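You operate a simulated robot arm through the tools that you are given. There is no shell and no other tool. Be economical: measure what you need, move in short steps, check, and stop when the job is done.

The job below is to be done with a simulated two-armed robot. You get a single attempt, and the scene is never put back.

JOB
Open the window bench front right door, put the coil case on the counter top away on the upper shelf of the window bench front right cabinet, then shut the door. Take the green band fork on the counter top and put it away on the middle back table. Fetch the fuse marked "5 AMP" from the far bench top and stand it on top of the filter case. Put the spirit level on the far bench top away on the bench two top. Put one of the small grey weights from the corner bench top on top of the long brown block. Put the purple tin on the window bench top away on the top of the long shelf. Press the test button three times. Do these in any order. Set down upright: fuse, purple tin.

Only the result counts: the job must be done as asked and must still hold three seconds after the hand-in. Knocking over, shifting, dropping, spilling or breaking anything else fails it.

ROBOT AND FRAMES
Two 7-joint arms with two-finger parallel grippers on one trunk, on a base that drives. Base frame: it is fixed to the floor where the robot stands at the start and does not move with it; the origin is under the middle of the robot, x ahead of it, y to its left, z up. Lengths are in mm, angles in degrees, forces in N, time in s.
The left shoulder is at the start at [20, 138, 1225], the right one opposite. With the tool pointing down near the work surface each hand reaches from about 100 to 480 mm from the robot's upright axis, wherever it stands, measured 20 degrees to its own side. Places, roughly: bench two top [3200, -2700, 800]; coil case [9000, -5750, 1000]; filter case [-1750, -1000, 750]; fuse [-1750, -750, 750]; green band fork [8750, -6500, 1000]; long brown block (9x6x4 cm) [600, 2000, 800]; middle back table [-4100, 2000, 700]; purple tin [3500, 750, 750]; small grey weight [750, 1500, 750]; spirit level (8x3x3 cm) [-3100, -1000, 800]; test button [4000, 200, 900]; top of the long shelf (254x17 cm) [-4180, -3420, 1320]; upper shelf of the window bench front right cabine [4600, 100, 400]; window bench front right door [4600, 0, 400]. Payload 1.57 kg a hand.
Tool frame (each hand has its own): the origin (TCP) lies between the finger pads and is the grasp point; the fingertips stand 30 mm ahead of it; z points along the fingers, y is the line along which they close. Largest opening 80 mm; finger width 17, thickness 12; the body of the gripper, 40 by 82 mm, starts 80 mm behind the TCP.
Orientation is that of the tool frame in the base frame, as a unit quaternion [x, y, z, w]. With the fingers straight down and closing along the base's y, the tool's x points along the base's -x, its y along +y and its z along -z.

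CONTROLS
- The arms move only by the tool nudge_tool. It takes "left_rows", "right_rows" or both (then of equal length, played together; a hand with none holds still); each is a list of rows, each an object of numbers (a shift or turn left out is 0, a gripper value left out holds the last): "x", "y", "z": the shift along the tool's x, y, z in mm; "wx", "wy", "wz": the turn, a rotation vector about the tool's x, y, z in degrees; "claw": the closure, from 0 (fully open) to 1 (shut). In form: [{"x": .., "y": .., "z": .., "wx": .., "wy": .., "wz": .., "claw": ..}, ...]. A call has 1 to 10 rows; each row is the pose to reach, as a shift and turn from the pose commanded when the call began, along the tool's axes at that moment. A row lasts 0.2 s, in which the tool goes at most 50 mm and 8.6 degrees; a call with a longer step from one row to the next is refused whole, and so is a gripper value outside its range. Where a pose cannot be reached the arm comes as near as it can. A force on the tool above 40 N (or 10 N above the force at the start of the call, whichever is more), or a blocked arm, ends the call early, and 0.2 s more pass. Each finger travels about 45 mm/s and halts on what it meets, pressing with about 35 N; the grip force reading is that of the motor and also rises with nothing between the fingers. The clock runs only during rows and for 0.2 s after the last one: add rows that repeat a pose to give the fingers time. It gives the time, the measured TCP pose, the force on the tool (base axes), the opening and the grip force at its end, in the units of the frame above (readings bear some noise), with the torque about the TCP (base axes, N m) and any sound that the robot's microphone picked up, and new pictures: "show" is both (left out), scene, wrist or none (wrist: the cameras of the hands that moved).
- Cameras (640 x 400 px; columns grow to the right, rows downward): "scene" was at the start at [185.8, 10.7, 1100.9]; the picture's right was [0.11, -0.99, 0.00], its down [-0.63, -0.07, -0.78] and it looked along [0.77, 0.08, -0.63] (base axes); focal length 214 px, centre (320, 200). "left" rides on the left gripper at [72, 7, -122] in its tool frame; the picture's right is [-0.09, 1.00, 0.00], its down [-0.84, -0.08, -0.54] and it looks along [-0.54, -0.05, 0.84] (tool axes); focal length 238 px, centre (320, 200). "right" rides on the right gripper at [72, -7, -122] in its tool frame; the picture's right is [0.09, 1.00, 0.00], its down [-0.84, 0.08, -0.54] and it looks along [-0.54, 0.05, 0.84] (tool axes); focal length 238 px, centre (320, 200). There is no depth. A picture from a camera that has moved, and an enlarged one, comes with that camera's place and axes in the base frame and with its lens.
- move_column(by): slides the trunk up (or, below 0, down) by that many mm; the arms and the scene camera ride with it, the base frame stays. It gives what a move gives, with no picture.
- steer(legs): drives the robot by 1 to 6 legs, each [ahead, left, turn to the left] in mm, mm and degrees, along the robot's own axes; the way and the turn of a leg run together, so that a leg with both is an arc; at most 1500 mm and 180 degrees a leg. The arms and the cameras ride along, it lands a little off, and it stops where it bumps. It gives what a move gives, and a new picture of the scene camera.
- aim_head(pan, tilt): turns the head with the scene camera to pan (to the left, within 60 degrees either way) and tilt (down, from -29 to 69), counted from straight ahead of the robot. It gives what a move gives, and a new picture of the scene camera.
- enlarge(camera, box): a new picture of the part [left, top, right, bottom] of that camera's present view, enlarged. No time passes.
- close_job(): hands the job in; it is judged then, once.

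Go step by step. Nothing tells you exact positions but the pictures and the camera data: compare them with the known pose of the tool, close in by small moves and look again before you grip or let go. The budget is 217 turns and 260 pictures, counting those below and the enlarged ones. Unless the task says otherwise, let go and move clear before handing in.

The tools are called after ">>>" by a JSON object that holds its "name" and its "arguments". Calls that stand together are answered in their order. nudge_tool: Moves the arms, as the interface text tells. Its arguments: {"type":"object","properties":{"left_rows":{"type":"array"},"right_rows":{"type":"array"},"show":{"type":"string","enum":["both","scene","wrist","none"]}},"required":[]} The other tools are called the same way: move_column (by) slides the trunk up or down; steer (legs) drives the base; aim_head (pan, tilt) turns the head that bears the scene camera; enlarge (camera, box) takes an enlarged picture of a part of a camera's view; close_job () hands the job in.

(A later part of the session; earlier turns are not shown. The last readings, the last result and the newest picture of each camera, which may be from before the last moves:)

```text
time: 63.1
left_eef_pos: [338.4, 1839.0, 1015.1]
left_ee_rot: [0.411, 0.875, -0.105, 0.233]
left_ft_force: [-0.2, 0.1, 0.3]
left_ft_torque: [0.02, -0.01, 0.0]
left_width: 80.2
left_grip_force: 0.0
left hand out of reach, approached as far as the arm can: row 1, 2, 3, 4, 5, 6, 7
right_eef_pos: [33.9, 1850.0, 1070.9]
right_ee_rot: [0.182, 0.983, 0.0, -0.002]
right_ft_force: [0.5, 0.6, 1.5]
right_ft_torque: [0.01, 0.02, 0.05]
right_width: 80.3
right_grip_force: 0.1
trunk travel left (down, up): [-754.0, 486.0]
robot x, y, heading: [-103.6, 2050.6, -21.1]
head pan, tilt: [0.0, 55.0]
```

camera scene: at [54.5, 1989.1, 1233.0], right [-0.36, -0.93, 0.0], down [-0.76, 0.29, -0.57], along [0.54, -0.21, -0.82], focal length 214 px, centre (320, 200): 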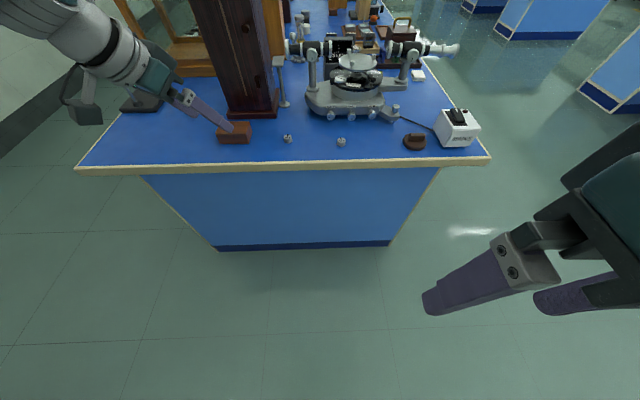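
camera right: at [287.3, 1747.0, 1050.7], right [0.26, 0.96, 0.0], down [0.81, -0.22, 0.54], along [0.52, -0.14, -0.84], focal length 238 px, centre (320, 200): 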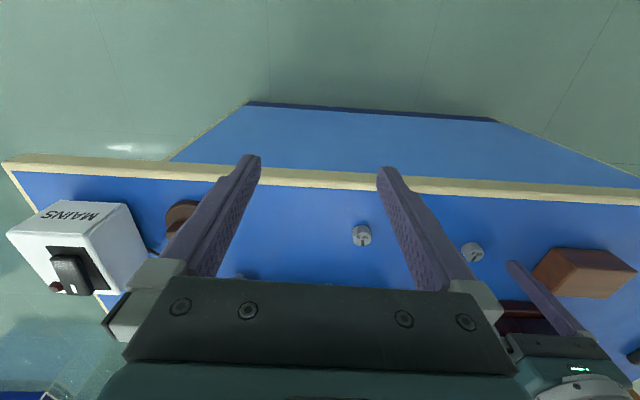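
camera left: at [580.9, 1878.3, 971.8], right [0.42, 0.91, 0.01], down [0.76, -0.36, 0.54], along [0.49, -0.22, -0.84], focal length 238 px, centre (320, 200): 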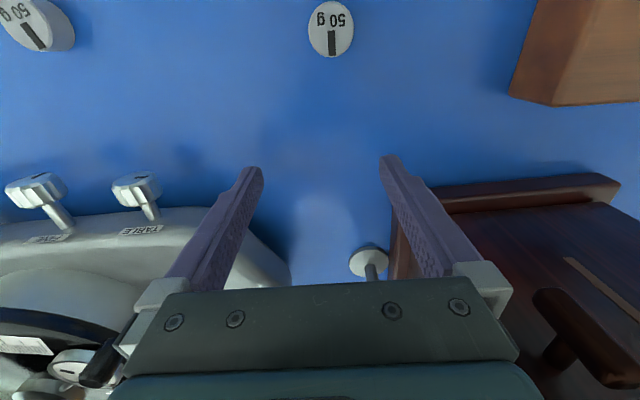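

The arm is still pinned at full extension. Next idea: demand a large tool rotation so the wrist saturates and the elbow has to bend. I'll back off for clearance first.

>>> {"name": "steer", "arguments": {"legs": [[-250, 0, 0]]}}

>>> {"name": "nudge_tool", "arguments": {"left_rows": [{"wy": 8.5}, {"wy": 17}, {"wy": 25.5}, {"wy": 34}, {"wy": 42.5}, {"wy": 51}, {"wy": 59.5}, {"wy": 68}, {"wy": 76.5}, {"wy": 85}], "show": "scene"}}

```text
time: 64.9
left_eef_pos: [99.1, 1930.2, 1014.8]
left_ee_rot: [0.412, 0.875, -0.104, 0.232]
left_ft_force: [0.1, 0.2, -0.3]
left_ft_torque: [0.01, 0.03, 0.03]
left_width: 80.2
left_grip_force: 0.1
right_eef_pos: [-204.4, 1941.8, 1069.7]
right_ee_rot: [0.183, 0.983, 0.0, 0.0]
right_ft_force: [0.1, -0.2, -0.4]
right_ft_torque: [0.01, 0.0, -0.02]
right_width: 80.0
right_grip_force: 0.0
trunk travel left (down, up): [-754.0, 486.0]
robot x, y, heading: [-341.9, 2137.0, -21.4]
head pan, tilt: [0.0, 55.0]
camera scene: at [-183.1, 2080.5, 1233.0], right [-0.36, -0.93, 0.0], down [-0.76, 0.3, -0.57], along [0.54, -0.21, -0.82], focal length 214 px, centre (320, 200)
```

scene: 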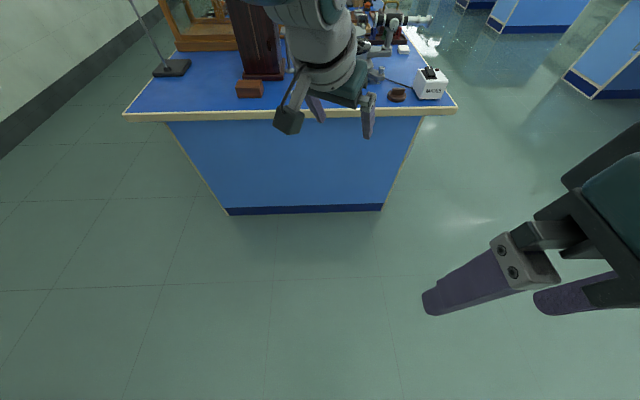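

```text
time: 67.1
left_eef_pos: [-98.1, 2109.3, 1126.5]
left_ee_rot: [0.379, 0.808, 0.199, -0.406]
left_ft_force: [0.6, 0.8, -0.1]
left_ft_torque: [0.02, -0.02, 0.03]
left_width: 80.0
left_grip_force: 0.0
left hand out of reach, approached as far as the arm can: row 1, 2, 3, 4, 5, 6, 7, 8, 9, 10
right_eef_pos: [-204.4, 1942.8, 1070.1]
right_ee_rot: [0.183, 0.983, 0.001, -0.001]
right_ft_force: [0.4, -0.4, -0.2]
right_ft_torque: [-0.01, 0.0, -0.03]
right_width: 79.8
right_grip_force: 0.1
trunk travel left (down, up): [-754.0, 486.0]
robot x, y, heading: [-344.2, 2138.8, -20.8]
head pan, tilt: [0.0, 55.0]
camera scene: at [-183.0, 2080.8, 1233.0], right [-0.36, -0.93, 0.0], down [-0.76, 0.3, -0.57], along [0.54, -0.21, -0.82], focal length 214 px, centre (320, 200)
```

scene: 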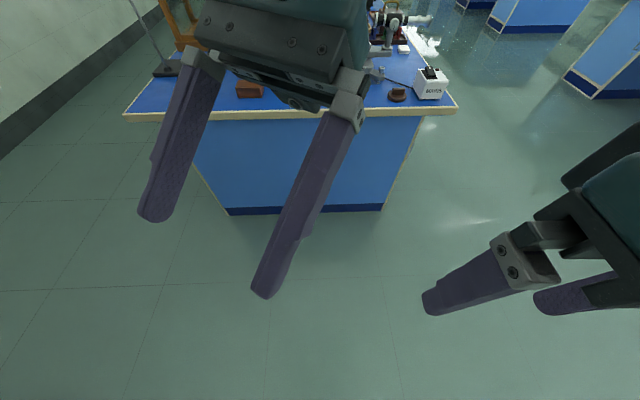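

The wrist still isn't saturated, so I'll keep pitching.

>>> {"name": "nudge_tool", "arguments": {"left_rows": [{"wy": 8.5}, {"wy": 17}, {"wy": 25.5}, {"wy": 34}, {"wy": 42.5}, {"wy": 51}, {"wy": 59.5}, {"wy": 68}, {"wy": 68}], "show": "scene"}}

```text
time: 69.1
left_eef_pos: [-273.6, 2261.3, 1195.6]
left_ee_rot: [-0.199, -0.429, -0.378, 0.796]
left_ft_force: [0.4, 0.7, 0.0]
left_ft_torque: [0.0, 0.04, 0.03]
left_width: 80.1
left_grip_force: 0.1
left hand out of reach, approached as far as the arm can: row 1, 2, 3, 4, 5, 6, 7, 8, 9
right_eef_pos: [-203.1, 1941.4, 1069.8]
right_ee_rot: [0.182, 0.983, 0.0, 0.0]
right_ft_force: [-0.5, -0.1, -0.9]
right_ft_torque: [-0.01, 0.01, 0.0]
right_width: 80.1
right_grip_force: 0.0
trunk travel left (down, up): [-754.0, 486.0]
robot x, y, heading: [-347.1, 2142.7, -21.3]
head pan, tilt: [0.0, 55.0]
camera scene: at [-183.0, 2080.5, 1233.0], right [-0.36, -0.93, 0.0], down [-0.76, 0.3, -0.57], along [0.54, -0.21, -0.82], focal length 214 px, centre (320, 200)
```

scene: 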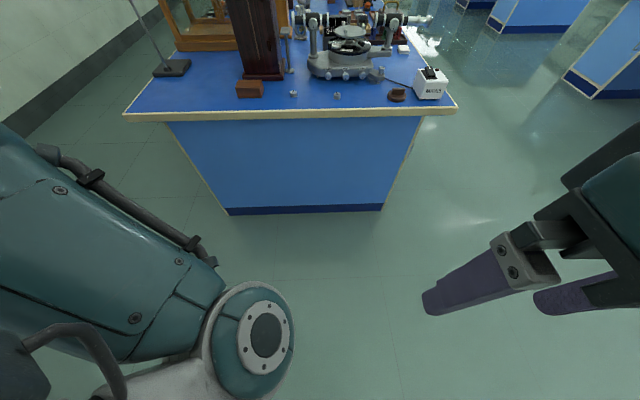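

The wrist is now clearly inside the sphere (about 366 mm from the shoulder), so the elbow has bent at last. I'll move the hand forward, staying within reach, before unwinding the tool.

>>> {"name": "nudge_tool", "arguments": {"left_rows": [{"x": 27, "y": 29, "z": -14}, {"x": 54, "y": 58, "z": -28}, {"x": 81, "y": 86, "z": -42}, {"x": 109, "y": 115, "z": -55}, {"x": 136, "y": 144, "z": -69}, {"x": 136, "y": 144, "z": -69}], "show": "scene"}}

```text
time: 70.5
left_eef_pos: [-223.7, 2309.7, 1262.1]
left_ee_rot: [-0.201, -0.431, -0.377, 0.795]
left_ft_force: [0.5, -0.7, 0.6]
left_ft_torque: [-0.01, -0.01, 0.02]
left_width: 80.1
left_grip_force: 0.1
left hand out of reach, approached as far as the arm can: row 1, 2, 3, 4, 5, 6
right_eef_pos: [-204.5, 1941.1, 1070.0]
right_ee_rot: [0.184, 0.983, 0.0, -0.001]
right_ft_force: [0.5, -0.7, 0.3]
right_ft_torque: [0.01, 0.02, -0.04]
right_width: 79.9
right_grip_force: 0.1
trunk travel left (down, up): [-754.0, 486.0]
robot x, y, heading: [-344.5, 2140.4, -21.1]
head pan, tilt: [0.0, 55.0]
camera scene: at [-183.1, 2080.4, 1233.0], right [-0.36, -0.93, 0.0], down [-0.76, 0.3, -0.57], along [0.53, -0.21, -0.82], focal length 214 px, centre (320, 200)
```

scene: 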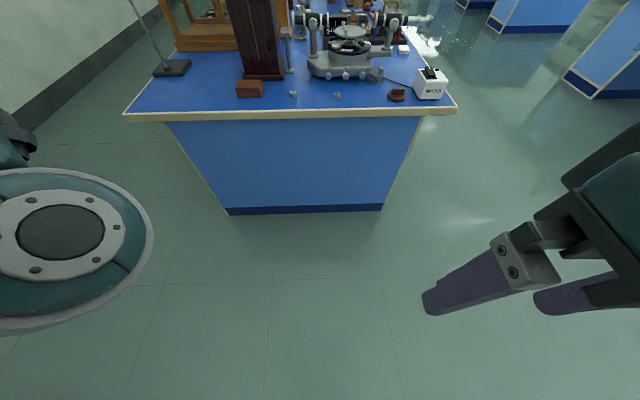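

The elbow is bent now and the wrist is what's limiting. I'll swing the tool outward to the left, clear of the body, as the first half of bringing it back to pointing down.

>>> {"name": "nudge_tool", "arguments": {"left_rows": [{"x": -2.6, "y": 34.6, "z": -7.2, "wx": -8.3, "wy": -1.5}, {"x": -5.1, "y": 68.5, "z": -19.1, "wx": -16.5, "wy": -3.1}, {"x": -7.4, "y": 101.1, "z": -35.5, "wx": -24.8, "wy": -4.6}, {"x": -9.3, "y": 131.8, "z": -56, "wx": -33, "wy": -6.1}, {"x": -10.7, "y": 159.9, "z": -80.5, "wx": -41.3, "wy": -7.7}, {"x": -11.5, "y": 184.9, "z": -108.4, "wx": -49.5, "wy": -9.2}, {"x": -11.7, "y": 206.4, "z": -139.4, "wx": -57.8, "wy": -10.8}, {"x": -11.2, "y": 224, "z": -172.7, "wx": -66.1, "wy": -12.3}, {"x": -9.8, "y": 237.3, "z": -207.9, "wx": -74.3, "wy": -13.8}, {"x": -9.8, "y": 237.3, "z": -207.9, "wx": -74.3, "wy": -13.8}], "show": "scene"}}

```text
time: 72.7
left_eef_pos: [107.4, 2325.2, 1117.1]
left_ee_rot: [0.68, 0.202, 0.533, -0.462]
left_ft_force: [1.0, -0.4, 0.0]
left_ft_torque: [0.01, 0.0, 0.12]
left_width: 79.8
left_grip_force: 0.2
left hand out of reach, approached as far as the arm can: row 1, 2, 3, 4, 5, 6, 7, 8, 9, 10
right_eef_pos: [-203.5, 1942.0, 1070.7]
right_ee_rot: [0.183, 0.983, 0.0, 0.0]
right_ft_force: [-0.6, -0.4, 1.6]
right_ft_torque: [0.03, 0.03, 0.0]
right_width: 79.9
right_grip_force: 0.0
trunk travel left (down, up): [-754.0, 486.0]
robot x, y, heading: [-344.4, 2141.4, -21.3]
head pan, tilt: [0.0, 55.0]
camera scene: at [-182.4, 2080.3, 1233.4], right [-0.36, -0.93, 0.0], down [-0.76, 0.3, -0.58], along [0.54, -0.21, -0.82], focal length 214 px, centre (320, 200)
```

scene: 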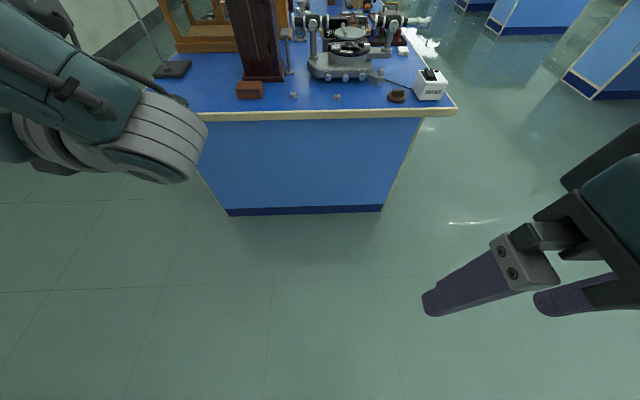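

The tool now points left with the elbow bent. Next I'll rotate it down while pulling the wrist back slightly.

>>> {"name": "nudge_tool", "arguments": {"left_rows": [{"x": -31, "y": 9.7, "z": -3.2, "wx": -3.5, "wy": -7.75}, {"x": -61.5, "y": 19.1, "z": -11.1, "wx": -7, "wy": -15.5}, {"x": -90.6, "y": 27.9, "z": -23.6, "wx": -10.5, "wy": -23.3}, {"x": -117.8, "y": 35.9, "z": -40.5, "wx": -14, "wy": -31}, {"x": -142.6, "y": 42.8, "z": -61.3, "wx": -17.5, "wy": -38.8}, {"x": -164.5, "y": 48.3, "z": -85.6, "wx": -21, "wy": -46.5}, {"x": -182.9, "y": 52.3, "z": -113, "wx": -24.5, "wy": -54.3}, {"x": -197.6, "y": 54.6, "z": -142.7, "wx": -28, "wy": -62}, {"x": -208.2, "y": 55.1, "z": -174.3, "wx": -31.5, "wy": -69.8}, {"x": -214.5, "y": 53.7, "z": -207, "wx": -35, "wy": -77.5}], "show": "none"}}

```text
time: 74.9
left_eef_pos: [-37.8, 2173.3, 898.1]
left_ee_rot: [0.958, 0.284, 0.032, -0.027]
left_ft_force: [0.0, -0.6, -0.3]
left_ft_torque: [-0.01, -0.02, -0.01]
left_width: 80.0
left_grip_force: 0.1
right_eef_pos: [-204.0, 1941.4, 1070.4]
right_ee_rot: [0.183, 0.983, 0.0, 0.0]
right_ft_force: [0.0, -0.5, 0.0]
right_ft_torque: [0.01, 0.01, 0.01]
right_width: 80.0
right_grip_force: 0.1
trunk travel left (down, up): [-754.0, 486.0]
robot x, y, heading: [-341.8, 2137.7, -21.2]
head pan, tilt: [0.0, 55.0]
```

The left arm is free again and near its home position. I'll unwind the yaw next.

>>> {"name": "nudge_tool", "arguments": {"left_rows": [{"wz": -8.4}, {"wz": -16.8}, {"wz": -25.2}, {"wz": -33.6}, {"wz": -42}, {"wz": -50.4}, {"wz": -58.8}, {"wz": -67.2}, {"wz": -75.6}, {"wz": -84}], "show": "none"}}

>>> {"name": "nudge_tool", "arguments": {"left_rows": [{"wz": -8.4}, {"wz": -16.8}, {"wz": -25.2}, {"wz": -33.6}, {"wz": -42}], "show": "scene"}}

```text
time: 77.1
left_eef_pos: [-37.5, 2173.3, 899.5]
left_ee_rot: [0.52, 0.853, 0.042, 0.002]
left_ft_force: [-0.4, -0.6, -0.6]
left_ft_torque: [0.01, -0.01, -0.03]
left_width: 80.0
left_grip_force: 0.1
right_eef_pos: [-204.3, 1941.5, 1070.6]
right_ee_rot: [0.182, 0.983, 0.0, -0.001]
right_ft_force: [-0.1, 0.1, -0.9]
right_ft_torque: [0.05, -0.02, 0.02]
right_width: 80.1
right_grip_force: 0.0
trunk travel left (down, up): [-754.0, 486.0]
robot x, y, heading: [-347.0, 2139.7, -21.2]
head pan, tilt: [0.0, 55.0]
```

```text
time: 78.3
left_eef_pos: [-37.7, 2174.5, 898.1]
left_ee_rot: [0.18, 0.983, 0.039, 0.016]
left_ft_force: [-1.1, 0.0, 0.6]
left_ft_torque: [-0.02, -0.01, -0.01]
left_width: 79.9
left_grip_force: 0.0
right_eef_pos: [-203.2, 1942.7, 1071.2]
right_ee_rot: [0.183, 0.983, 0.0, -0.001]
right_ft_force: [-0.4, 0.3, -0.9]
right_ft_torque: [-0.02, -0.01, -0.01]
right_width: 80.1
right_grip_force: 0.0
trunk travel left (down, up): [-754.0, 486.0]
robot x, y, heading: [-343.7, 2140.2, -21.1]
head pan, tilt: [0.0, 55.0]
camera scene: at [-183.1, 2080.4, 1233.0], right [-0.36, -0.93, 0.0], down [-0.76, 0.3, -0.57], along [0.53, -0.21, -0.82], focal length 214 px, centre (320, 200)
```

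scene: 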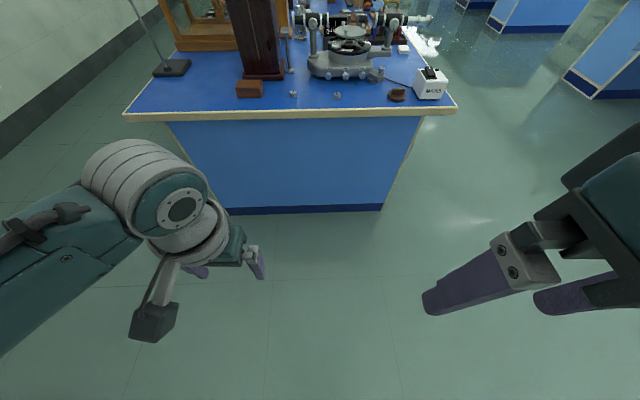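

The left arm is back to normal, and I now have a reach model to stay inside. I'll level the tool, raise the hand, lower the trunk and drive back in.

>>> {"name": "nudge_tool", "arguments": {"left_rows": [{"wx": 4.7, "wy": 1.0, "z": -40}, {"wx": 4.7, "wy": 1.0, "z": -80}, {"wx": 4.7, "wy": 1.0, "z": -120}, {"wx": 4.7, "wy": 1.0, "z": -160}, {"wx": 4.7, "wy": 1.0, "z": -160}], "show": "none"}}

>>> {"name": "move_column", "arguments": {"by": -150}}

>>> {"name": "steer", "arguments": {"legs": [[590, 13, 0.4]]}}

```text
time: 79.5
left_eef_pos: [-46.1, 2163.2, 1058.1]
left_ee_rot: [0.181, 0.983, 0.0, 0.001]
left_ft_force: [0.2, -0.2, -1.1]
left_ft_torque: [0.02, 0.01, 0.03]
left_width: 80.1
left_grip_force: 0.1
right_eef_pos: [-203.5, 1942.5, 1070.2]
right_ee_rot: [0.183, 0.983, 0.0, -0.001]
right_ft_force: [-1.0, -0.5, 0.1]
right_ft_torque: [-0.02, 0.03, -0.02]
right_width: 79.9
right_grip_force: 0.1
trunk travel left (down, up): [-754.0, 486.0]
robot x, y, heading: [-344.7, 2143.2, -21.4]
head pan, tilt: [0.0, 55.0]
```

```text
time: 81.3
left_eef_pos: [-46.4, 2163.1, 907.3]
left_ee_rot: [0.182, 0.983, 0.0, 0.0]
left_ft_force: [0.9, -0.3, 0.0]
left_ft_torque: [-0.02, 0.04, 0.02]
left_width: 79.8
left_grip_force: 0.0
right_eef_pos: [-203.8, 1941.2, 920.2]
right_ee_rot: [0.184, 0.983, 0.001, -0.001]
right_ft_force: [-0.9, -0.1, 0.5]
right_ft_torque: [-0.01, -0.01, 0.01]
right_width: 80.3
right_grip_force: 0.1
trunk travel left (down, up): [-604.0, 636.0]
robot x, y, heading: [-341.9, 2140.9, -21.3]
head pan, tilt: [0.0, 55.0]
```

```text
time: 84.6
left_eef_pos: [504.8, 1965.0, 907.2]
left_ee_rot: [0.181, 0.984, -0.001, 0.0]
left_ft_force: [-0.4, -0.1, 0.8]
left_ft_torque: [0.0, -0.02, 0.0]
left_width: 80.0
left_grip_force: 0.0
right_eef_pos: [346.2, 1743.9, 919.8]
right_ee_rot: [0.182, 0.983, 0.0, -0.002]
right_ft_force: [0.2, -1.2, 0.1]
right_ft_torque: [-0.02, 0.02, 0.04]
right_width: 79.9
right_grip_force: 0.0
trunk travel left (down, up): [-604.0, 636.0]
robot x, y, heading: [209.4, 1946.1, -21.4]
head pan, tilt: [0.0, 55.0]
camera scene: at [367.7, 1882.1, 1083.0], right [-0.36, -0.93, 0.0], down [-0.76, 0.29, -0.57], along [0.54, -0.21, -0.82], focal length 214 px, centre (320, 200)
```

scene: 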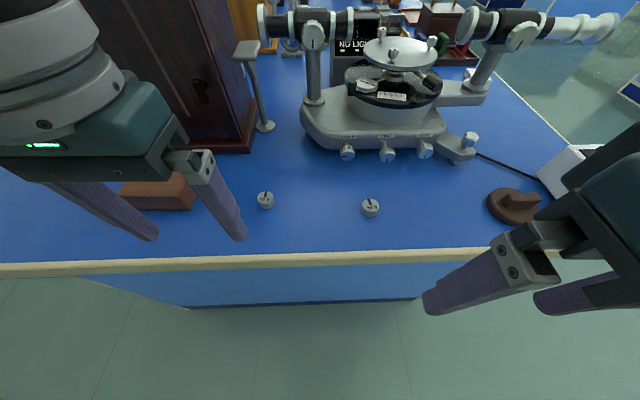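

The weight is at (576, 1890). I'll move the left hand over it, within reach.

>>> {"name": "nudge_tool", "arguments": {"left_rows": [{"x": -31, "y": -15}, {"x": -62, "y": -30}, {"x": -93, "y": -45}, {"x": -93, "y": -45, "z": 30}, {"x": -93, "y": -45, "z": 50}], "show": "wrist"}}

```text
time: 85.8
left_eef_pos: [576.2, 1892.3, 857.4]
left_ee_rot: [0.181, 0.984, 0.0, 0.0]
left_ft_force: [0.1, -0.2, 0.0]
left_ft_torque: [-0.03, -0.03, 0.03]
left_width: 80.1
left_grip_force: 0.0
right_eef_pos: [346.0, 1743.5, 920.3]
right_ee_rot: [0.182, 0.983, 0.0, -0.001]
right_ft_force: [0.3, 0.1, -0.4]
right_ft_torque: [0.0, 0.01, -0.01]
right_width: 80.0
right_grip_force: 0.0
trunk travel left (down, up): [-604.0, 636.0]
robot x, y, heading: [206.0, 1946.7, -21.1]
head pan, tilt: [0.0, 55.0]
camera left: at [511.5, 1922.1, 978.9], right [0.44, 0.9, 0.0], down [0.75, -0.37, 0.54], along [0.49, -0.24, -0.84], focal length 238 px, centre (320, 200)
```

left: 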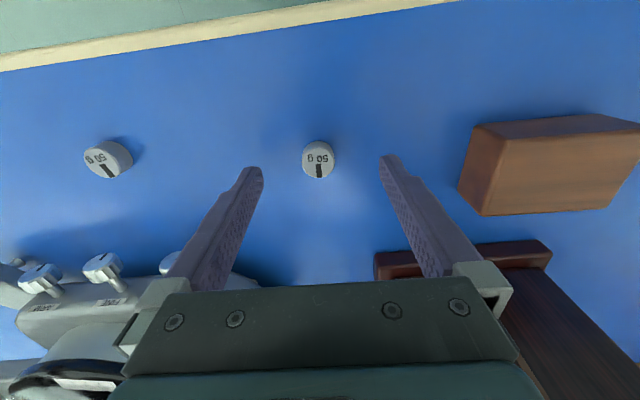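

The weight is centred between the fingers. I'll descend to just above the bench and grip.

>>> {"name": "nudge_tool", "arguments": {"left_rows": [{"x": 3, "z": 10}, {"x": 3, "z": 22}, {"x": 3, "z": 22, "claw": 0.5}, {"x": 3, "z": 22, "claw": 1}, {"x": 3, "z": 22, "claw": 1}, {"x": 3, "z": 22, "claw": 1}], "show": "wrist"}}

```text
time: 87.2
left_eef_pos: [573.0, 1892.9, 834.2]
left_ee_rot: [0.181, 0.984, 0.0, 0.0]
left_ft_force: [0.5, -0.7, 0.3]
left_ft_torque: [0.0, -0.04, -0.01]
left_width: 23.5
left_grip_force: 17.0
right_eef_pos: [345.5, 1742.6, 920.0]
right_ee_rot: [0.182, 0.983, 0.0, -0.001]
right_ft_force: [-1.1, 0.2, 0.2]
right_ft_torque: [-0.01, 0.01, 0.03]
right_width: 79.9
right_grip_force: 0.0
trunk travel left (down, up): [-604.0, 636.0]
robot x, y, heading: [203.4, 1946.2, -21.0]
head pan, tilt: [0.0, 55.0]
camera left: at [508.4, 1922.6, 956.3], right [0.44, 0.9, 0.0], down [0.76, -0.37, 0.54], along [0.49, -0.24, -0.84], focal length 238 px, centre (320, 200)
```

left: 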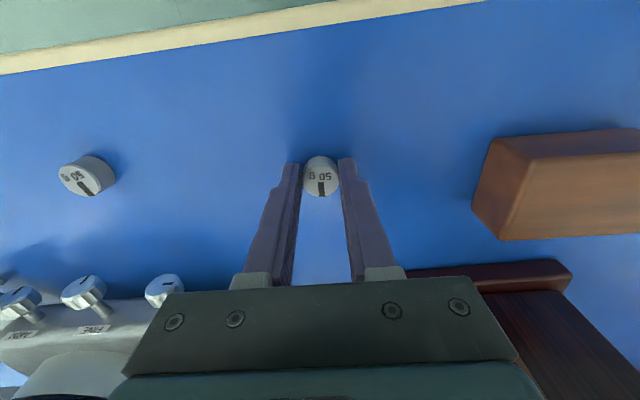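

It's gripped at 23.5 mm. I'll lift it and carry it over the block.

>>> {"name": "nudge_tool", "arguments": {"left_rows": [{"z": -40}, {"z": -75}, {"z": -75, "x": -5, "y": 40}, {"z": -75, "x": -9, "y": 80}, {"z": -75, "x": -14, "y": 120}, {"z": -75, "x": -18, "y": 160}, {"z": -75, "x": -18, "y": 160}], "show": "both"}}

```text
time: 88.8
left_eef_pos: [647.2, 2035.0, 909.3]
left_ee_rot: [0.181, 0.984, 0.0, 0.0]
left_ft_force: [0.4, 0.7, -0.5]
left_ft_torque: [-0.01, 0.01, -0.02]
left_width: 23.4
left_grip_force: 35.1
right_eef_pos: [345.8, 1744.1, 919.7]
right_ee_rot: [0.182, 0.983, 0.001, -0.002]
right_ft_force: [0.1, 0.1, -0.6]
right_ft_torque: [0.02, -0.03, 0.0]
right_width: 80.2
right_grip_force: 0.1
trunk travel left (down, up): [-604.0, 636.0]
robot x, y, heading: [207.7, 1940.8, -20.9]
head pan, tilt: [0.0, 55.0]
camera scene: at [367.5, 1882.1, 1083.0], right [-0.36, -0.93, 0.0], down [-0.76, 0.29, -0.57], along [0.54, -0.21, -0.82], focal length 214 px, centre (320, 200)
camera left: at [582.8, 2064.6, 1030.3], right [0.44, 0.9, 0.0], down [0.76, -0.37, 0.54], along [0.49, -0.24, -0.84], focal length 238 px, centre (320, 200)
```

scene: 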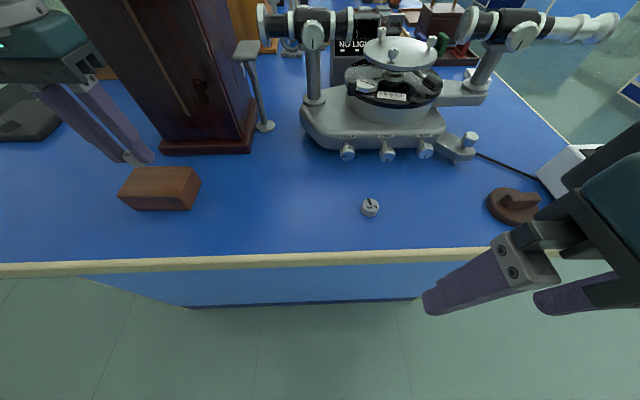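
left: 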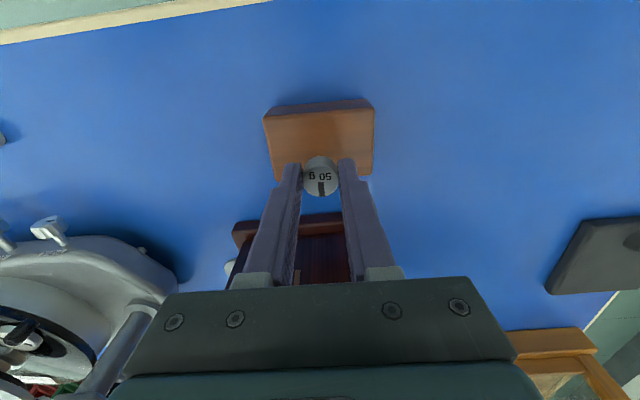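

The block's top centre is at (644, 2034.5), directly below. I'll lower the weight and release it.

>>> {"name": "nudge_tool", "arguments": {"left_rows": [{"x": 2, "z": 15}, {"x": 2, "z": 28}, {"x": 2, "z": 33}, {"x": 2, "z": 33}], "show": "wrist"}}

```text
time: 89.8
left_eef_pos: [644.4, 2034.6, 878.2]
left_ee_rot: [0.181, 0.984, 0.0, 0.0]
left_ft_force: [-0.5, 0.3, 0.3]
left_ft_torque: [-0.05, 0.01, -0.02]
left_width: 23.6
left_grip_force: 34.9
right_eef_pos: [347.5, 1742.6, 920.5]
right_ee_rot: [0.182, 0.983, 0.0, -0.002]
right_ft_force: [-0.7, -0.7, 0.0]
right_ft_torque: [0.02, 0.01, 0.0]
right_width: 79.9
right_grip_force: 0.0
trunk travel left (down, up): [-604.0, 636.0]
robot x, y, heading: [203.2, 1940.4, -21.1]
head pan, tilt: [0.0, 55.0]
camera left: at [580.2, 2065.3, 998.6], right [0.44, 0.9, 0.0], down [0.75, -0.37, 0.54], along [0.49, -0.24, -0.84], focal length 238 px, centre (320, 200)
```

left: 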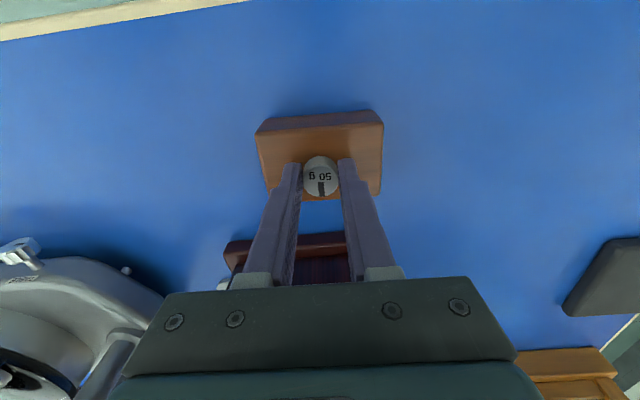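

>>> {"name": "nudge_tool", "arguments": {"left_rows": [{"z": 2}, {"z": 4}, {"z": 5}, {"z": 5}], "show": "none"}}

```text
time: 90.8
left_eef_pos: [645.3, 2033.5, 873.8]
left_ee_rot: [0.181, 0.983, -0.001, 0.001]
left_ft_force: [-8.6, -1.3, 25.6]
left_ft_torque: [-0.07, 0.23, 0.05]
left_width: 23.4
left_grip_force: 35.2
right_eef_pos: [347.1, 1744.1, 920.6]
right_ee_rot: [0.183, 0.983, 0.001, 0.0]
right_ft_force: [0.3, 0.4, 0.1]
right_ft_torque: [0.0, 0.01, -0.01]
right_width: 80.1
right_grip_force: 0.1
trunk travel left (down, up): [-604.0, 636.0]
robot x, y, heading: [202.9, 1942.8, -21.1]
head pan, tilt: [0.0, 55.0]
```

Contact. I'll ease up slightly, release and lift away.

>>> {"name": "nudge_tool", "arguments": {"left_rows": [{"z": -1.5}, {"z": -1.5, "claw": 0.4}, {"z": -1.5, "claw": 0.4}, {"z": -30, "claw": 0.4}, {"z": -70, "claw": 0.2}], "show": "wrist"}}

```text
time: 92.0
left_eef_pos: [644.5, 2034.4, 942.5]
left_ee_rot: [0.18, 0.984, 0.0, -0.001]
left_ft_force: [-0.1, 0.6, -0.4]
left_ft_torque: [-0.02, -0.02, -0.01]
left_width: 63.9
left_grip_force: 0.0
right_eef_pos: [347.4, 1743.4, 919.5]
right_ee_rot: [0.183, 0.983, 0.0, -0.001]
right_ft_force: [0.4, 0.5, -0.3]
right_ft_torque: [0.01, -0.02, 0.0]
right_width: 80.1
right_grip_force: 0.1
trunk travel left (down, up): [-604.0, 636.0]
robot x, y, heading: [203.4, 1942.0, -21.2]
head pan, tilt: [0.0, 55.0]
camera left: at [580.2, 2064.8, 1063.8], right [0.44, 0.9, 0.0], down [0.76, -0.37, 0.54], along [0.49, -0.24, -0.84], focal length 238 px, centre (320, 200)
```

left: 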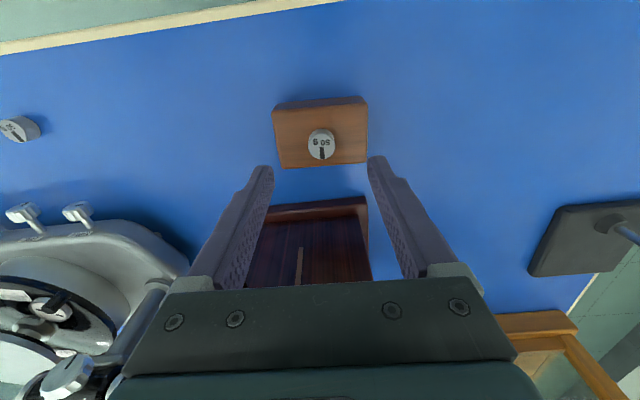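

The weight sits centred on the block. I'll retract the hand, back out, and turn toward the far bench at x<0 to look for the fuse and the level.

>>> {"name": "nudge_tool", "arguments": {"left_rows": [{"z": -20}, {"z": -20, "x": 35, "y": -30, "claw": 0}, {"z": -20, "x": 70, "y": -60}, {"z": -20, "x": 110, "y": -100}, {"z": -20, "x": 110, "y": -100}], "show": "none"}}

>>> {"name": "steer", "arguments": {"legs": [[-450, 0, 0], [0, 0, -110]]}}

>>> {"name": "aim_head", "arguments": {"pan": 0, "tilt": 15}}

```text
refused: row 4 steps farther than a row can; nothing moved
```

```text
time: 99.4
left_eef_pos: [-282.2, 1661.7, 941.9]
left_ee_rot: [0.91, 0.414, 0.0, 0.0]
left_ft_force: [-0.4, 0.1, -0.1]
left_ft_torque: [0.0, -0.03, -0.03]
left_width: 64.1
left_grip_force: 0.0
right_eef_pos: [-452.7, 2041.3, 920.1]
right_ee_rot: [0.911, 0.413, 0.002, -0.001]
right_ft_force: [-0.4, -0.1, -0.5]
right_ft_torque: [0.0, 0.0, 0.0]
right_width: 80.0
right_grip_force: 0.1
trunk travel left (down, up): [-604.0, 636.0]
robot x, y, heading: [-216.5, 2106.9, -131.2]
head pan, tilt: [0.0, 55.0]
camera scene: at [-329.0, 1976.8, 1083.0], right [-0.75, 0.66, 0.0], down [0.54, 0.62, -0.57], along [-0.38, -0.43, -0.82], focal length 214 px, centre (320, 200)
```

scene: 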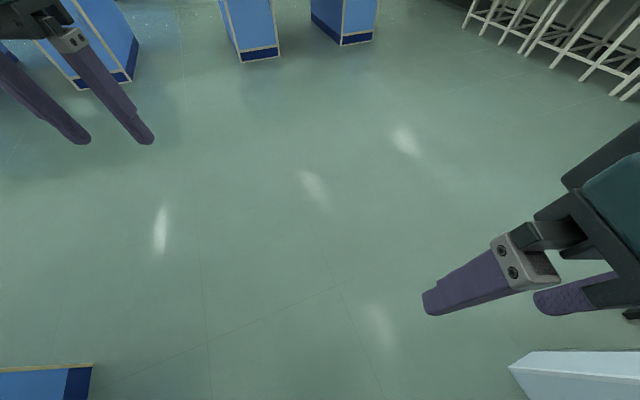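

```text
time: 100.4
left_eef_pos: [-280.8, 1661.8, 941.7]
left_ee_rot: [0.91, 0.415, -0.001, -0.001]
left_ft_force: [0.5, 0.3, -0.3]
left_ft_torque: [0.01, 0.01, -0.01]
left_width: 63.7
left_grip_force: 0.1
right_eef_pos: [-452.3, 2040.5, 920.1]
right_ee_rot: [0.911, 0.413, 0.002, -0.001]
right_ft_force: [-0.3, -0.5, -0.1]
right_ft_torque: [0.0, 0.0, 0.03]
right_width: 80.0
right_grip_force: 0.1
trunk travel left (down, up): [-604.0, 636.0]
robot x, y, heading: [-214.0, 2103.2, -131.2]
head pan, tilt: [0.0, 15.0]
camera scene: at [-343.0, 1960.8, 1143.1], right [-0.75, 0.66, 0.0], down [0.17, 0.2, -0.97], along [-0.64, -0.73, -0.26], focal length 214 px, centre (320, 200)
```

scene: 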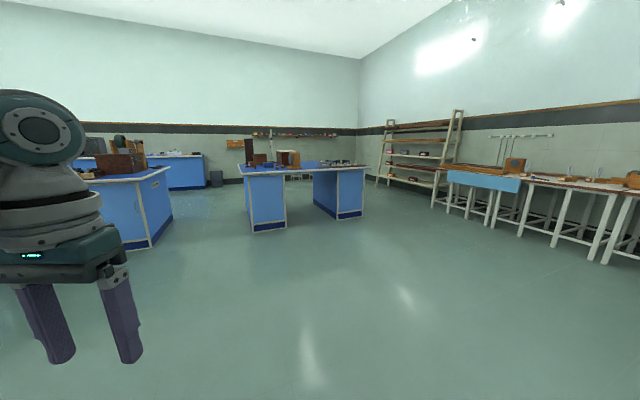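

The move was refused, but the hand cleared anyway. I'll retract it now and drive toward the gap at the right end of the far bench.

>>> {"name": "nudge_tool", "arguments": {"left_rows": [{"x": 30, "y": -28}, {"x": 60, "y": -56}, {"x": 90, "y": -80}, {"x": 110, "y": -100, "claw": 0}], "show": "none"}}

>>> {"name": "steer", "arguments": {"legs": [[0, 0, 24.4], [1100, 0, 0], [1100, 0, 0]]}}

>>> {"name": "aim_head", "arguments": {"pan": 35, "tilt": 25}}

```text
time: 101.4
left_eef_pos: [-284.0, 1809.9, 942.4]
left_ee_rot: [0.91, 0.416, 0.0, -0.001]
left_ft_force: [0.5, -0.2, 0.2]
left_ft_torque: [0.0, 0.01, 0.01]
left_width: 79.9
left_grip_force: 0.1
right_eef_pos: [-452.2, 2041.6, 920.6]
right_ee_rot: [0.911, 0.412, 0.002, 0.0]
right_ft_force: [-0.3, -0.2, -0.2]
right_ft_torque: [0.03, 0.01, 0.01]
right_width: 80.0
right_grip_force: 0.0
trunk travel left (down, up): [-604.0, 636.0]
robot x, y, heading: [-216.9, 2106.6, -131.3]
head pan, tilt: [0.0, 15.0]
```

```text
time: 113.5
left_eef_pos: [-776.9, -291.2, 943.3]
left_ee_rot: [0.8, 0.6, 0.0, -0.001]
left_ft_force: [0.6, 0.1, -0.4]
left_ft_torque: [0.01, -0.02, 0.01]
left_width: 80.2
left_grip_force: 0.0
right_eef_pos: [-1025.3, -149.6, 920.7]
right_ee_rot: [0.801, 0.598, 0.001, -0.001]
right_ft_force: [-0.3, 0.4, -0.2]
right_ft_torque: [0.02, 0.02, -0.01]
right_width: 80.0
right_grip_force: 0.0
trunk travel left (down, up): [-604.0, 636.0]
robot x, y, heading: [-838.7, 5.2, -106.7]
head pan, tilt: [0.0, 15.0]
camera scene: at [-891.4, -177.9, 1143.2], right [-0.96, 0.28, 0.0], down [0.07, 0.25, -0.97], along [-0.28, -0.93, -0.26], focal length 214 px, centre (320, 200)
```

scene: 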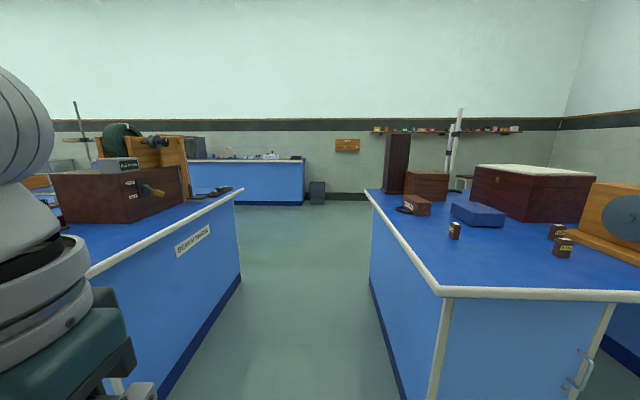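

```text
time: 114.5
left_eef_pos: [-777.5, -291.0, 942.6]
left_ee_rot: [0.801, 0.599, 0.001, 0.0]
left_ft_force: [-0.2, 0.6, -0.7]
left_ft_torque: [-0.02, -0.01, 0.0]
left_width: 80.1
left_grip_force: 0.0
right_eef_pos: [-1024.3, -149.4, 919.9]
right_ee_rot: [0.801, 0.599, 0.001, -0.002]
right_ft_force: [0.1, -0.6, 0.2]
right_ft_torque: [0.01, 0.0, 0.0]
right_width: 79.8
right_grip_force: 0.2
trunk travel left (down, up): [-604.0, 636.0]
robot x, y, heading: [-837.9, 5.3, -106.6]
head pan, tilt: [35.0, 25.0]
camera scene: at [-835.7, -175.7, 1127.0], right [-0.95, -0.32, 0.0], down [-0.13, 0.4, -0.91], along [0.29, -0.86, -0.42], focal length 214 px, centre (320, 200)
```

scene: 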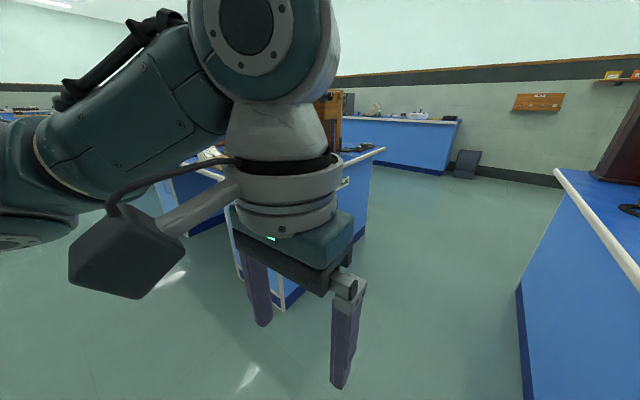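

The far bench's near corner is ahead to the right, with several fuses on it. I'll look that way and enlarge.

>>> {"name": "aim_head", "arguments": {"pan": -30, "tilt": 20}}

>>> {"name": "enlarge", "arguments": {"camera": "scene", "box": [180, 130, 340, 230]}}

>>> {"name": "enlarge", "arguments": {"camera": "scene", "box": [320, 130, 480, 230]}}

```text
time: 115.9
left_eef_pos: [-776.8, -292.3, 943.0]
left_ee_rot: [0.8, 0.6, -0.001, 0.0]
left_ft_force: [-0.7, 0.3, 0.0]
left_ft_torque: [-0.02, 0.0, 0.03]
left_width: 79.7
left_grip_force: 0.0
right_eef_pos: [-1024.9, -149.2, 921.1]
right_ee_rot: [0.801, 0.599, 0.001, -0.001]
right_ft_force: [1.3, -0.2, 0.5]
right_ft_torque: [-0.04, -0.03, -0.03]
right_width: 80.2
right_grip_force: 0.1
trunk travel left (down, up): [-604.0, 636.0]
robot x, y, heading: [-834.8, 5.1, -106.4]
head pan, tilt: [-30.0, 20.0]
camera scene: at [-932.4, -152.4, 1135.0], right [-0.69, 0.73, 0.0], down [0.25, 0.24, -0.94], along [-0.68, -0.65, -0.34], focal length 214 px, centre (320, 200)
```

scene: 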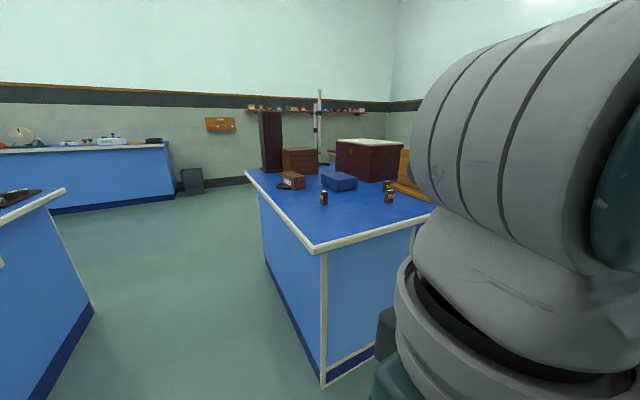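

```text
4.00 times, centred on (260, 180) of scene
camera zoom: at [-932.4, -152.4, 1135.0], right [-0.69, 0.73, 0.0], down [0.25, 0.24, -0.94], along [-0.68, -0.65, -0.34], focal length 858 px, centre (560, 280)
```

zoom: 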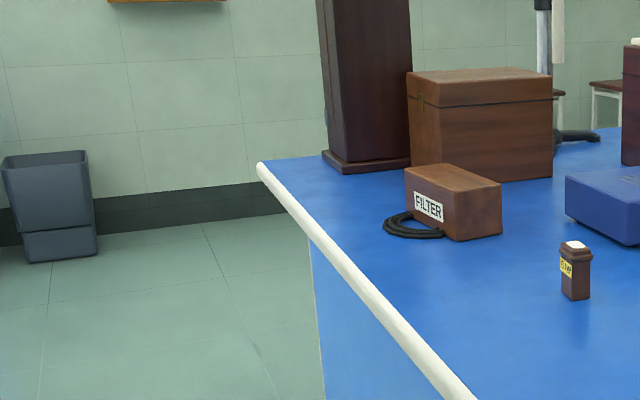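

```text
4.00 times, centred on (400, 180) of scene
camera zoom: at [-932.4, -152.4, 1135.0], right [-0.69, 0.73, 0.0], down [0.25, 0.24, -0.94], along [-0.68, -0.65, -0.34], focal length 858 px, centre (0, 280)
```

zoom: 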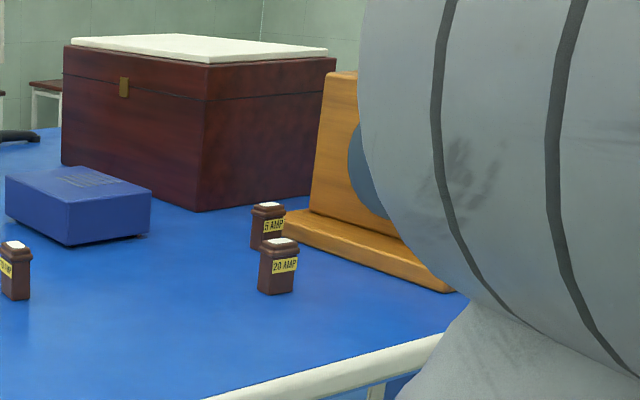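

The filter case is the small brown FILTER box at the right end, and the "5 AMP" fuse stands behind the 20 AMP one. I'll move in front of the fuse to look more closely.

>>> {"name": "steer", "arguments": {"legs": [[131, -645, 0], [0, 0, -3.6]]}}

>>> {"name": "aim_head", "arguments": {"pan": 0, "tilt": 38}}

```text
time: 120.0
left_eef_pos: [-1453.2, -236.7, 941.8]
left_ee_rot: [0.817, 0.576, 0.0, 0.0]
left_ft_force: [0.2, -0.8, -0.2]
left_ft_torque: [0.01, -0.02, 0.03]
left_width: 80.1
left_grip_force: 0.1
right_eef_pos: [-1694.1, -81.8, 920.4]
right_ee_rot: [0.818, 0.575, 0.002, -0.001]
right_ft_force: [0.0, -0.1, 0.2]
right_ft_torque: [0.04, -0.01, -0.03]
right_width: 80.0
right_grip_force: 0.1
trunk travel left (down, up): [-604.0, 636.0]
robot x, y, heading: [-1494.9, 64.1, -110.1]
head pan, tilt: [-30.0, 20.0]
camera scene: at [-1601.0, -89.7, 1135.1], right [-0.64, 0.76, 0.0], down [0.26, 0.22, -0.94], along [-0.72, -0.61, -0.34], focal length 214 px, centre (320, 200)
```

scene: 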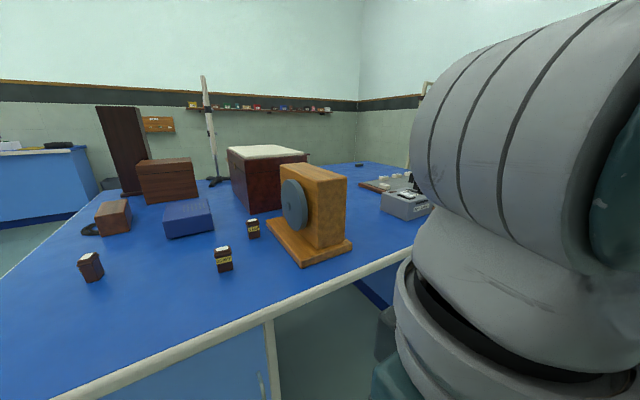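

```text
time: 120.9
left_eef_pos: [-1453.5, -236.2, 943.0]
left_ee_rot: [0.817, 0.576, 0.0, 0.0]
left_ft_force: [0.6, -0.1, 0.1]
left_ft_torque: [-0.04, 0.02, -0.02]
left_width: 79.9
left_grip_force: 0.0
right_eef_pos: [-1692.5, -81.9, 919.9]
right_ee_rot: [0.819, 0.574, 0.001, 0.0]
right_ft_force: [0.2, -0.2, 0.5]
right_ft_torque: [0.0, 0.02, 0.03]
right_width: 80.0
right_grip_force: 0.0
trunk travel left (down, up): [-604.0, 636.0]
robot x, y, heading: [-1497.9, 62.7, -109.9]
head pan, tilt: [0.0, 38.0]
camera scene: at [-1559.2, -110.9, 1106.7], right [-0.94, 0.34, 0.0], down [0.21, 0.58, -0.79], along [-0.27, -0.74, -0.62], focal length 214 px, centre (320, 200)
```

scene: 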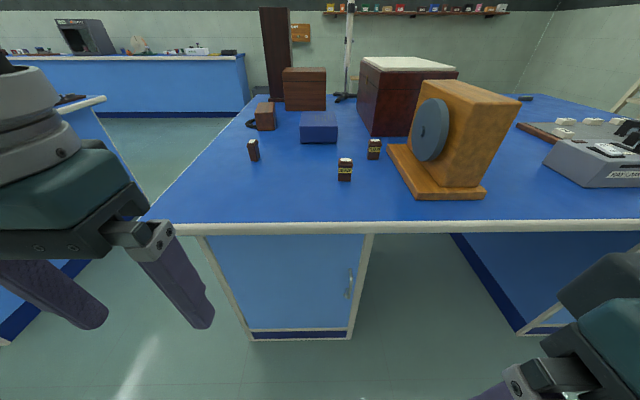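

I'll enlarge the 5 AMP fuse to judge its label and yaw.

>>> {"name": "enlarge", "arguments": {"camera": "scene", "box": [310, 110, 470, 210]}}

```text
4.00 times, centred on (390, 160) of scene
camera zoom: at [-1559.2, -110.9, 1106.7], right [-0.94, 0.34, 0.0], down [0.21, 0.58, -0.79], along [-0.27, -0.74, -0.62], focal length 858 px, centre (40, 360)
```

zoom: 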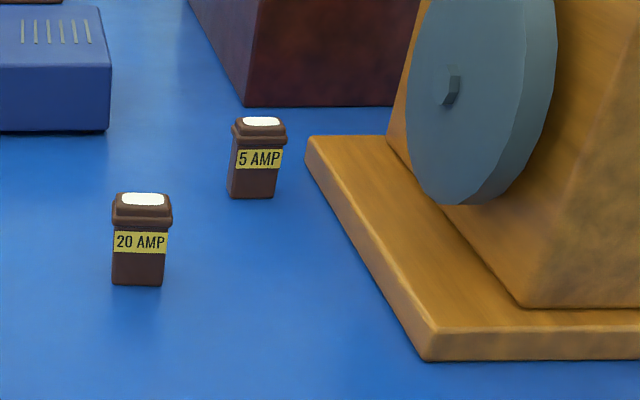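

The label reads 5 AMP. The fuse is about 306 mm behind the front edge and about 22 mm from the wooden base, so I'll use a 40° forward-tilted grip high on it. I'll drive closer first.

>>> {"name": "steer", "arguments": {"legs": [[246, 0, 0]]}}

>>> {"name": "nudge_tool", "arguments": {"right_rows": [{"x": -20, "z": -25}, {"x": -50, "z": -50, "wy": -8}, {"x": -80, "z": -75, "wy": -16}, {"x": -110, "z": -90, "wy": -24}, {"x": -135, "z": -95, "wy": -32}, {"x": -150, "z": -95, "wy": -40}], "show": "scene"}}

```text
time: 122.7
left_eef_pos: [-1535.1, -468.1, 941.5]
left_ee_rot: [0.816, 0.578, 0.0, 0.0]
left_ft_force: [-0.5, -0.2, 0.5]
left_ft_torque: [-0.01, 0.01, -0.01]
left_width: 79.9
left_grip_force: 0.1
right_eef_pos: [-1775.0, -312.9, 921.2]
right_ee_rot: [0.817, 0.577, 0.002, -0.001]
right_ft_force: [0.3, -0.6, 0.1]
right_ft_torque: [-0.01, 0.04, 0.02]
right_width: 80.2
right_grip_force: 0.1
trunk travel left (down, up): [-604.0, 636.0]
robot x, y, heading: [-1578.7, -169.6, -109.7]
head pan, tilt: [0.0, 38.0]
camera scene: at [-1641.1, -341.5, 1106.7], right [-0.94, 0.34, 0.0], down [0.21, 0.58, -0.79], along [-0.26, -0.74, -0.62], focal length 214 px, centre (320, 200)
```

scene: 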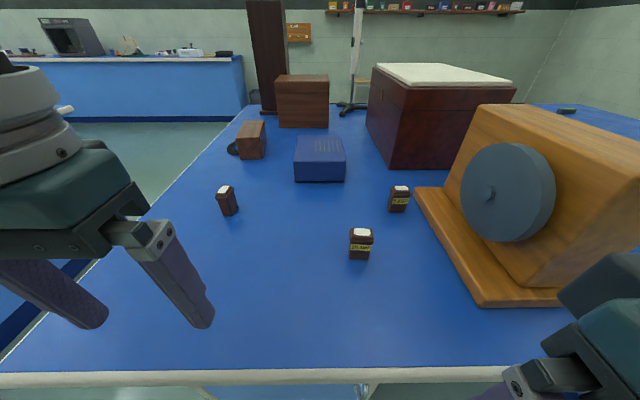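

```text
time: 124.1
left_eef_pos: [-1534.7, -466.2, 942.1]
left_ee_rot: [0.816, 0.578, 0.0, 0.0]
left_ft_force: [-0.7, -1.0, 0.5]
left_ft_torque: [-0.02, 0.02, 0.02]
left_width: 80.0
left_grip_force: 0.1
right_eef_pos: [-1826.8, -455.6, 1012.9]
right_ee_rot: [0.769, 0.541, -0.279, 0.196]
right_ft_force: [-0.1, -0.1, 0.0]
right_ft_torque: [-0.01, 0.0, 0.04]
right_width: 80.1
right_grip_force: 0.0
trunk travel left (down, up): [-604.0, 636.0]
robot x, y, heading: [-1581.8, -164.5, -109.5]
head pan, tilt: [0.0, 38.0]
camera scene: at [-1641.0, -341.4, 1106.6], right [-0.94, 0.34, 0.0], down [0.21, 0.58, -0.79], along [-0.26, -0.74, -0.62], focal length 214 px, centre (320, 200)
```

scene: 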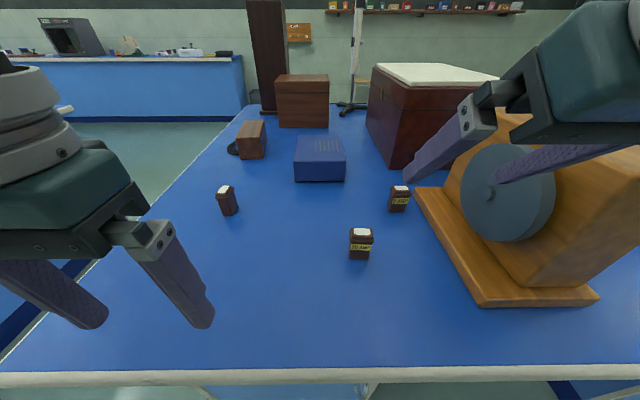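

The wooden stand is on the right hand's side and would foul that forearm. I'll retract the right hand and shift the base right to use the left hand, whose forearm comes in from the open side.

>>> {"name": "nudge_tool", "arguments": {"right_rows": [{"z": -15, "x": 15, "wy": 8}, {"z": -40, "x": 30, "wy": 16}, {"z": -65, "x": 45, "wy": 24}, {"z": -85, "x": 55, "wy": 32}, {"z": -100, "x": 60, "wy": 40}], "show": "none"}}

>>> {"name": "steer", "arguments": {"legs": [[-80, 0, 0], [0, -325, 0]]}}

```text
time: 125.3
left_eef_pos: [-1535.0, -467.4, 941.9]
left_ee_rot: [0.816, 0.578, 0.0, 0.0]
left_ft_force: [0.5, 0.4, 0.6]
left_ft_torque: [0.01, 0.02, 0.0]
left_width: 79.7
left_grip_force: 0.1
right_eef_pos: [-1789.6, -351.4, 1053.2]
right_ee_rot: [0.818, 0.576, 0.002, -0.001]
right_ft_force: [0.6, -0.1, 0.3]
right_ft_torque: [-0.01, 0.01, 0.03]
right_width: 80.1
right_grip_force: 0.2
trunk travel left (down, up): [-604.0, 636.0]
robot x, y, heading: [-1578.6, -167.9, -109.7]
head pan, tilt: [0.0, 38.0]
```

```text
time: 128.1
left_eef_pos: [-1809.9, -283.2, 942.7]
left_ee_rot: [0.816, 0.578, 0.0, -0.001]
left_ft_force: [0.5, -1.4, 0.0]
left_ft_torque: [0.0, -0.02, 0.0]
left_width: 79.9
left_grip_force: 0.0
right_eef_pos: [-2065.1, -165.9, 1052.3]
right_ee_rot: [0.817, 0.576, 0.001, -0.001]
right_ft_force: [-0.3, -0.7, 0.5]
right_ft_torque: [0.01, -0.01, 0.02]
right_width: 80.0
right_grip_force: 0.0
trunk travel left (down, up): [-604.0, 636.0]
robot x, y, heading: [-1856.6, 15.9, -109.5]
head pan, tilt: [0.0, 38.0]
camera scene: at [-1916.4, -157.5, 1106.6], right [-0.94, 0.34, 0.0], down [0.21, 0.58, -0.79], along [-0.27, -0.74, -0.62], focal length 214 px, centre (320, 200)
```

scene: 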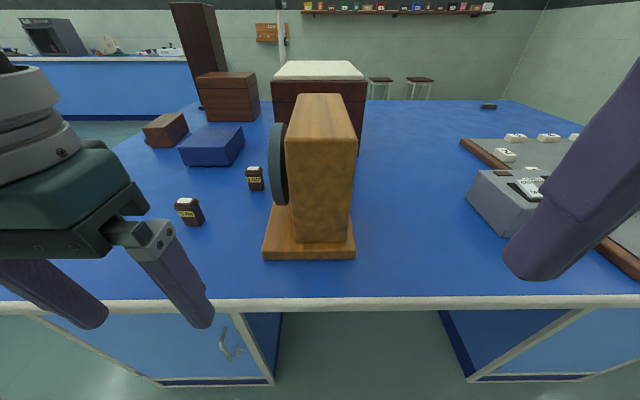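

I'll zoom on the fuse and disc to judge yaw and clearance.

>>> {"name": "enlarge", "arguments": {"camera": "scene", "box": [200, 130, 320, 205]}}

```text
5.33 times, centred on (260, 168) of scene
camera zoom: at [-1916.4, -157.5, 1106.6], right [-0.94, 0.34, 0.0], down [0.21, 0.58, -0.79], along [-0.27, -0.74, -0.62], focal length 1144 px, centre (640, 373)
```

zoom: 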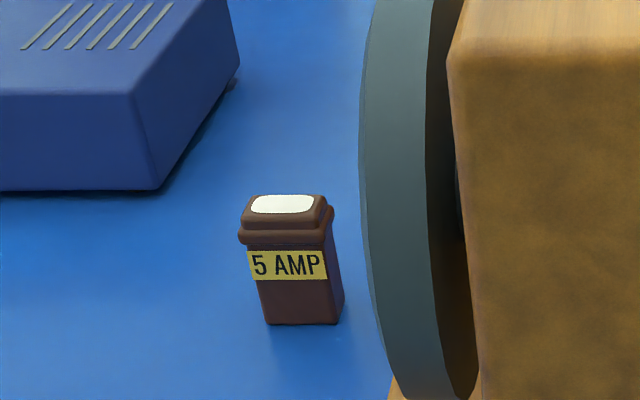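

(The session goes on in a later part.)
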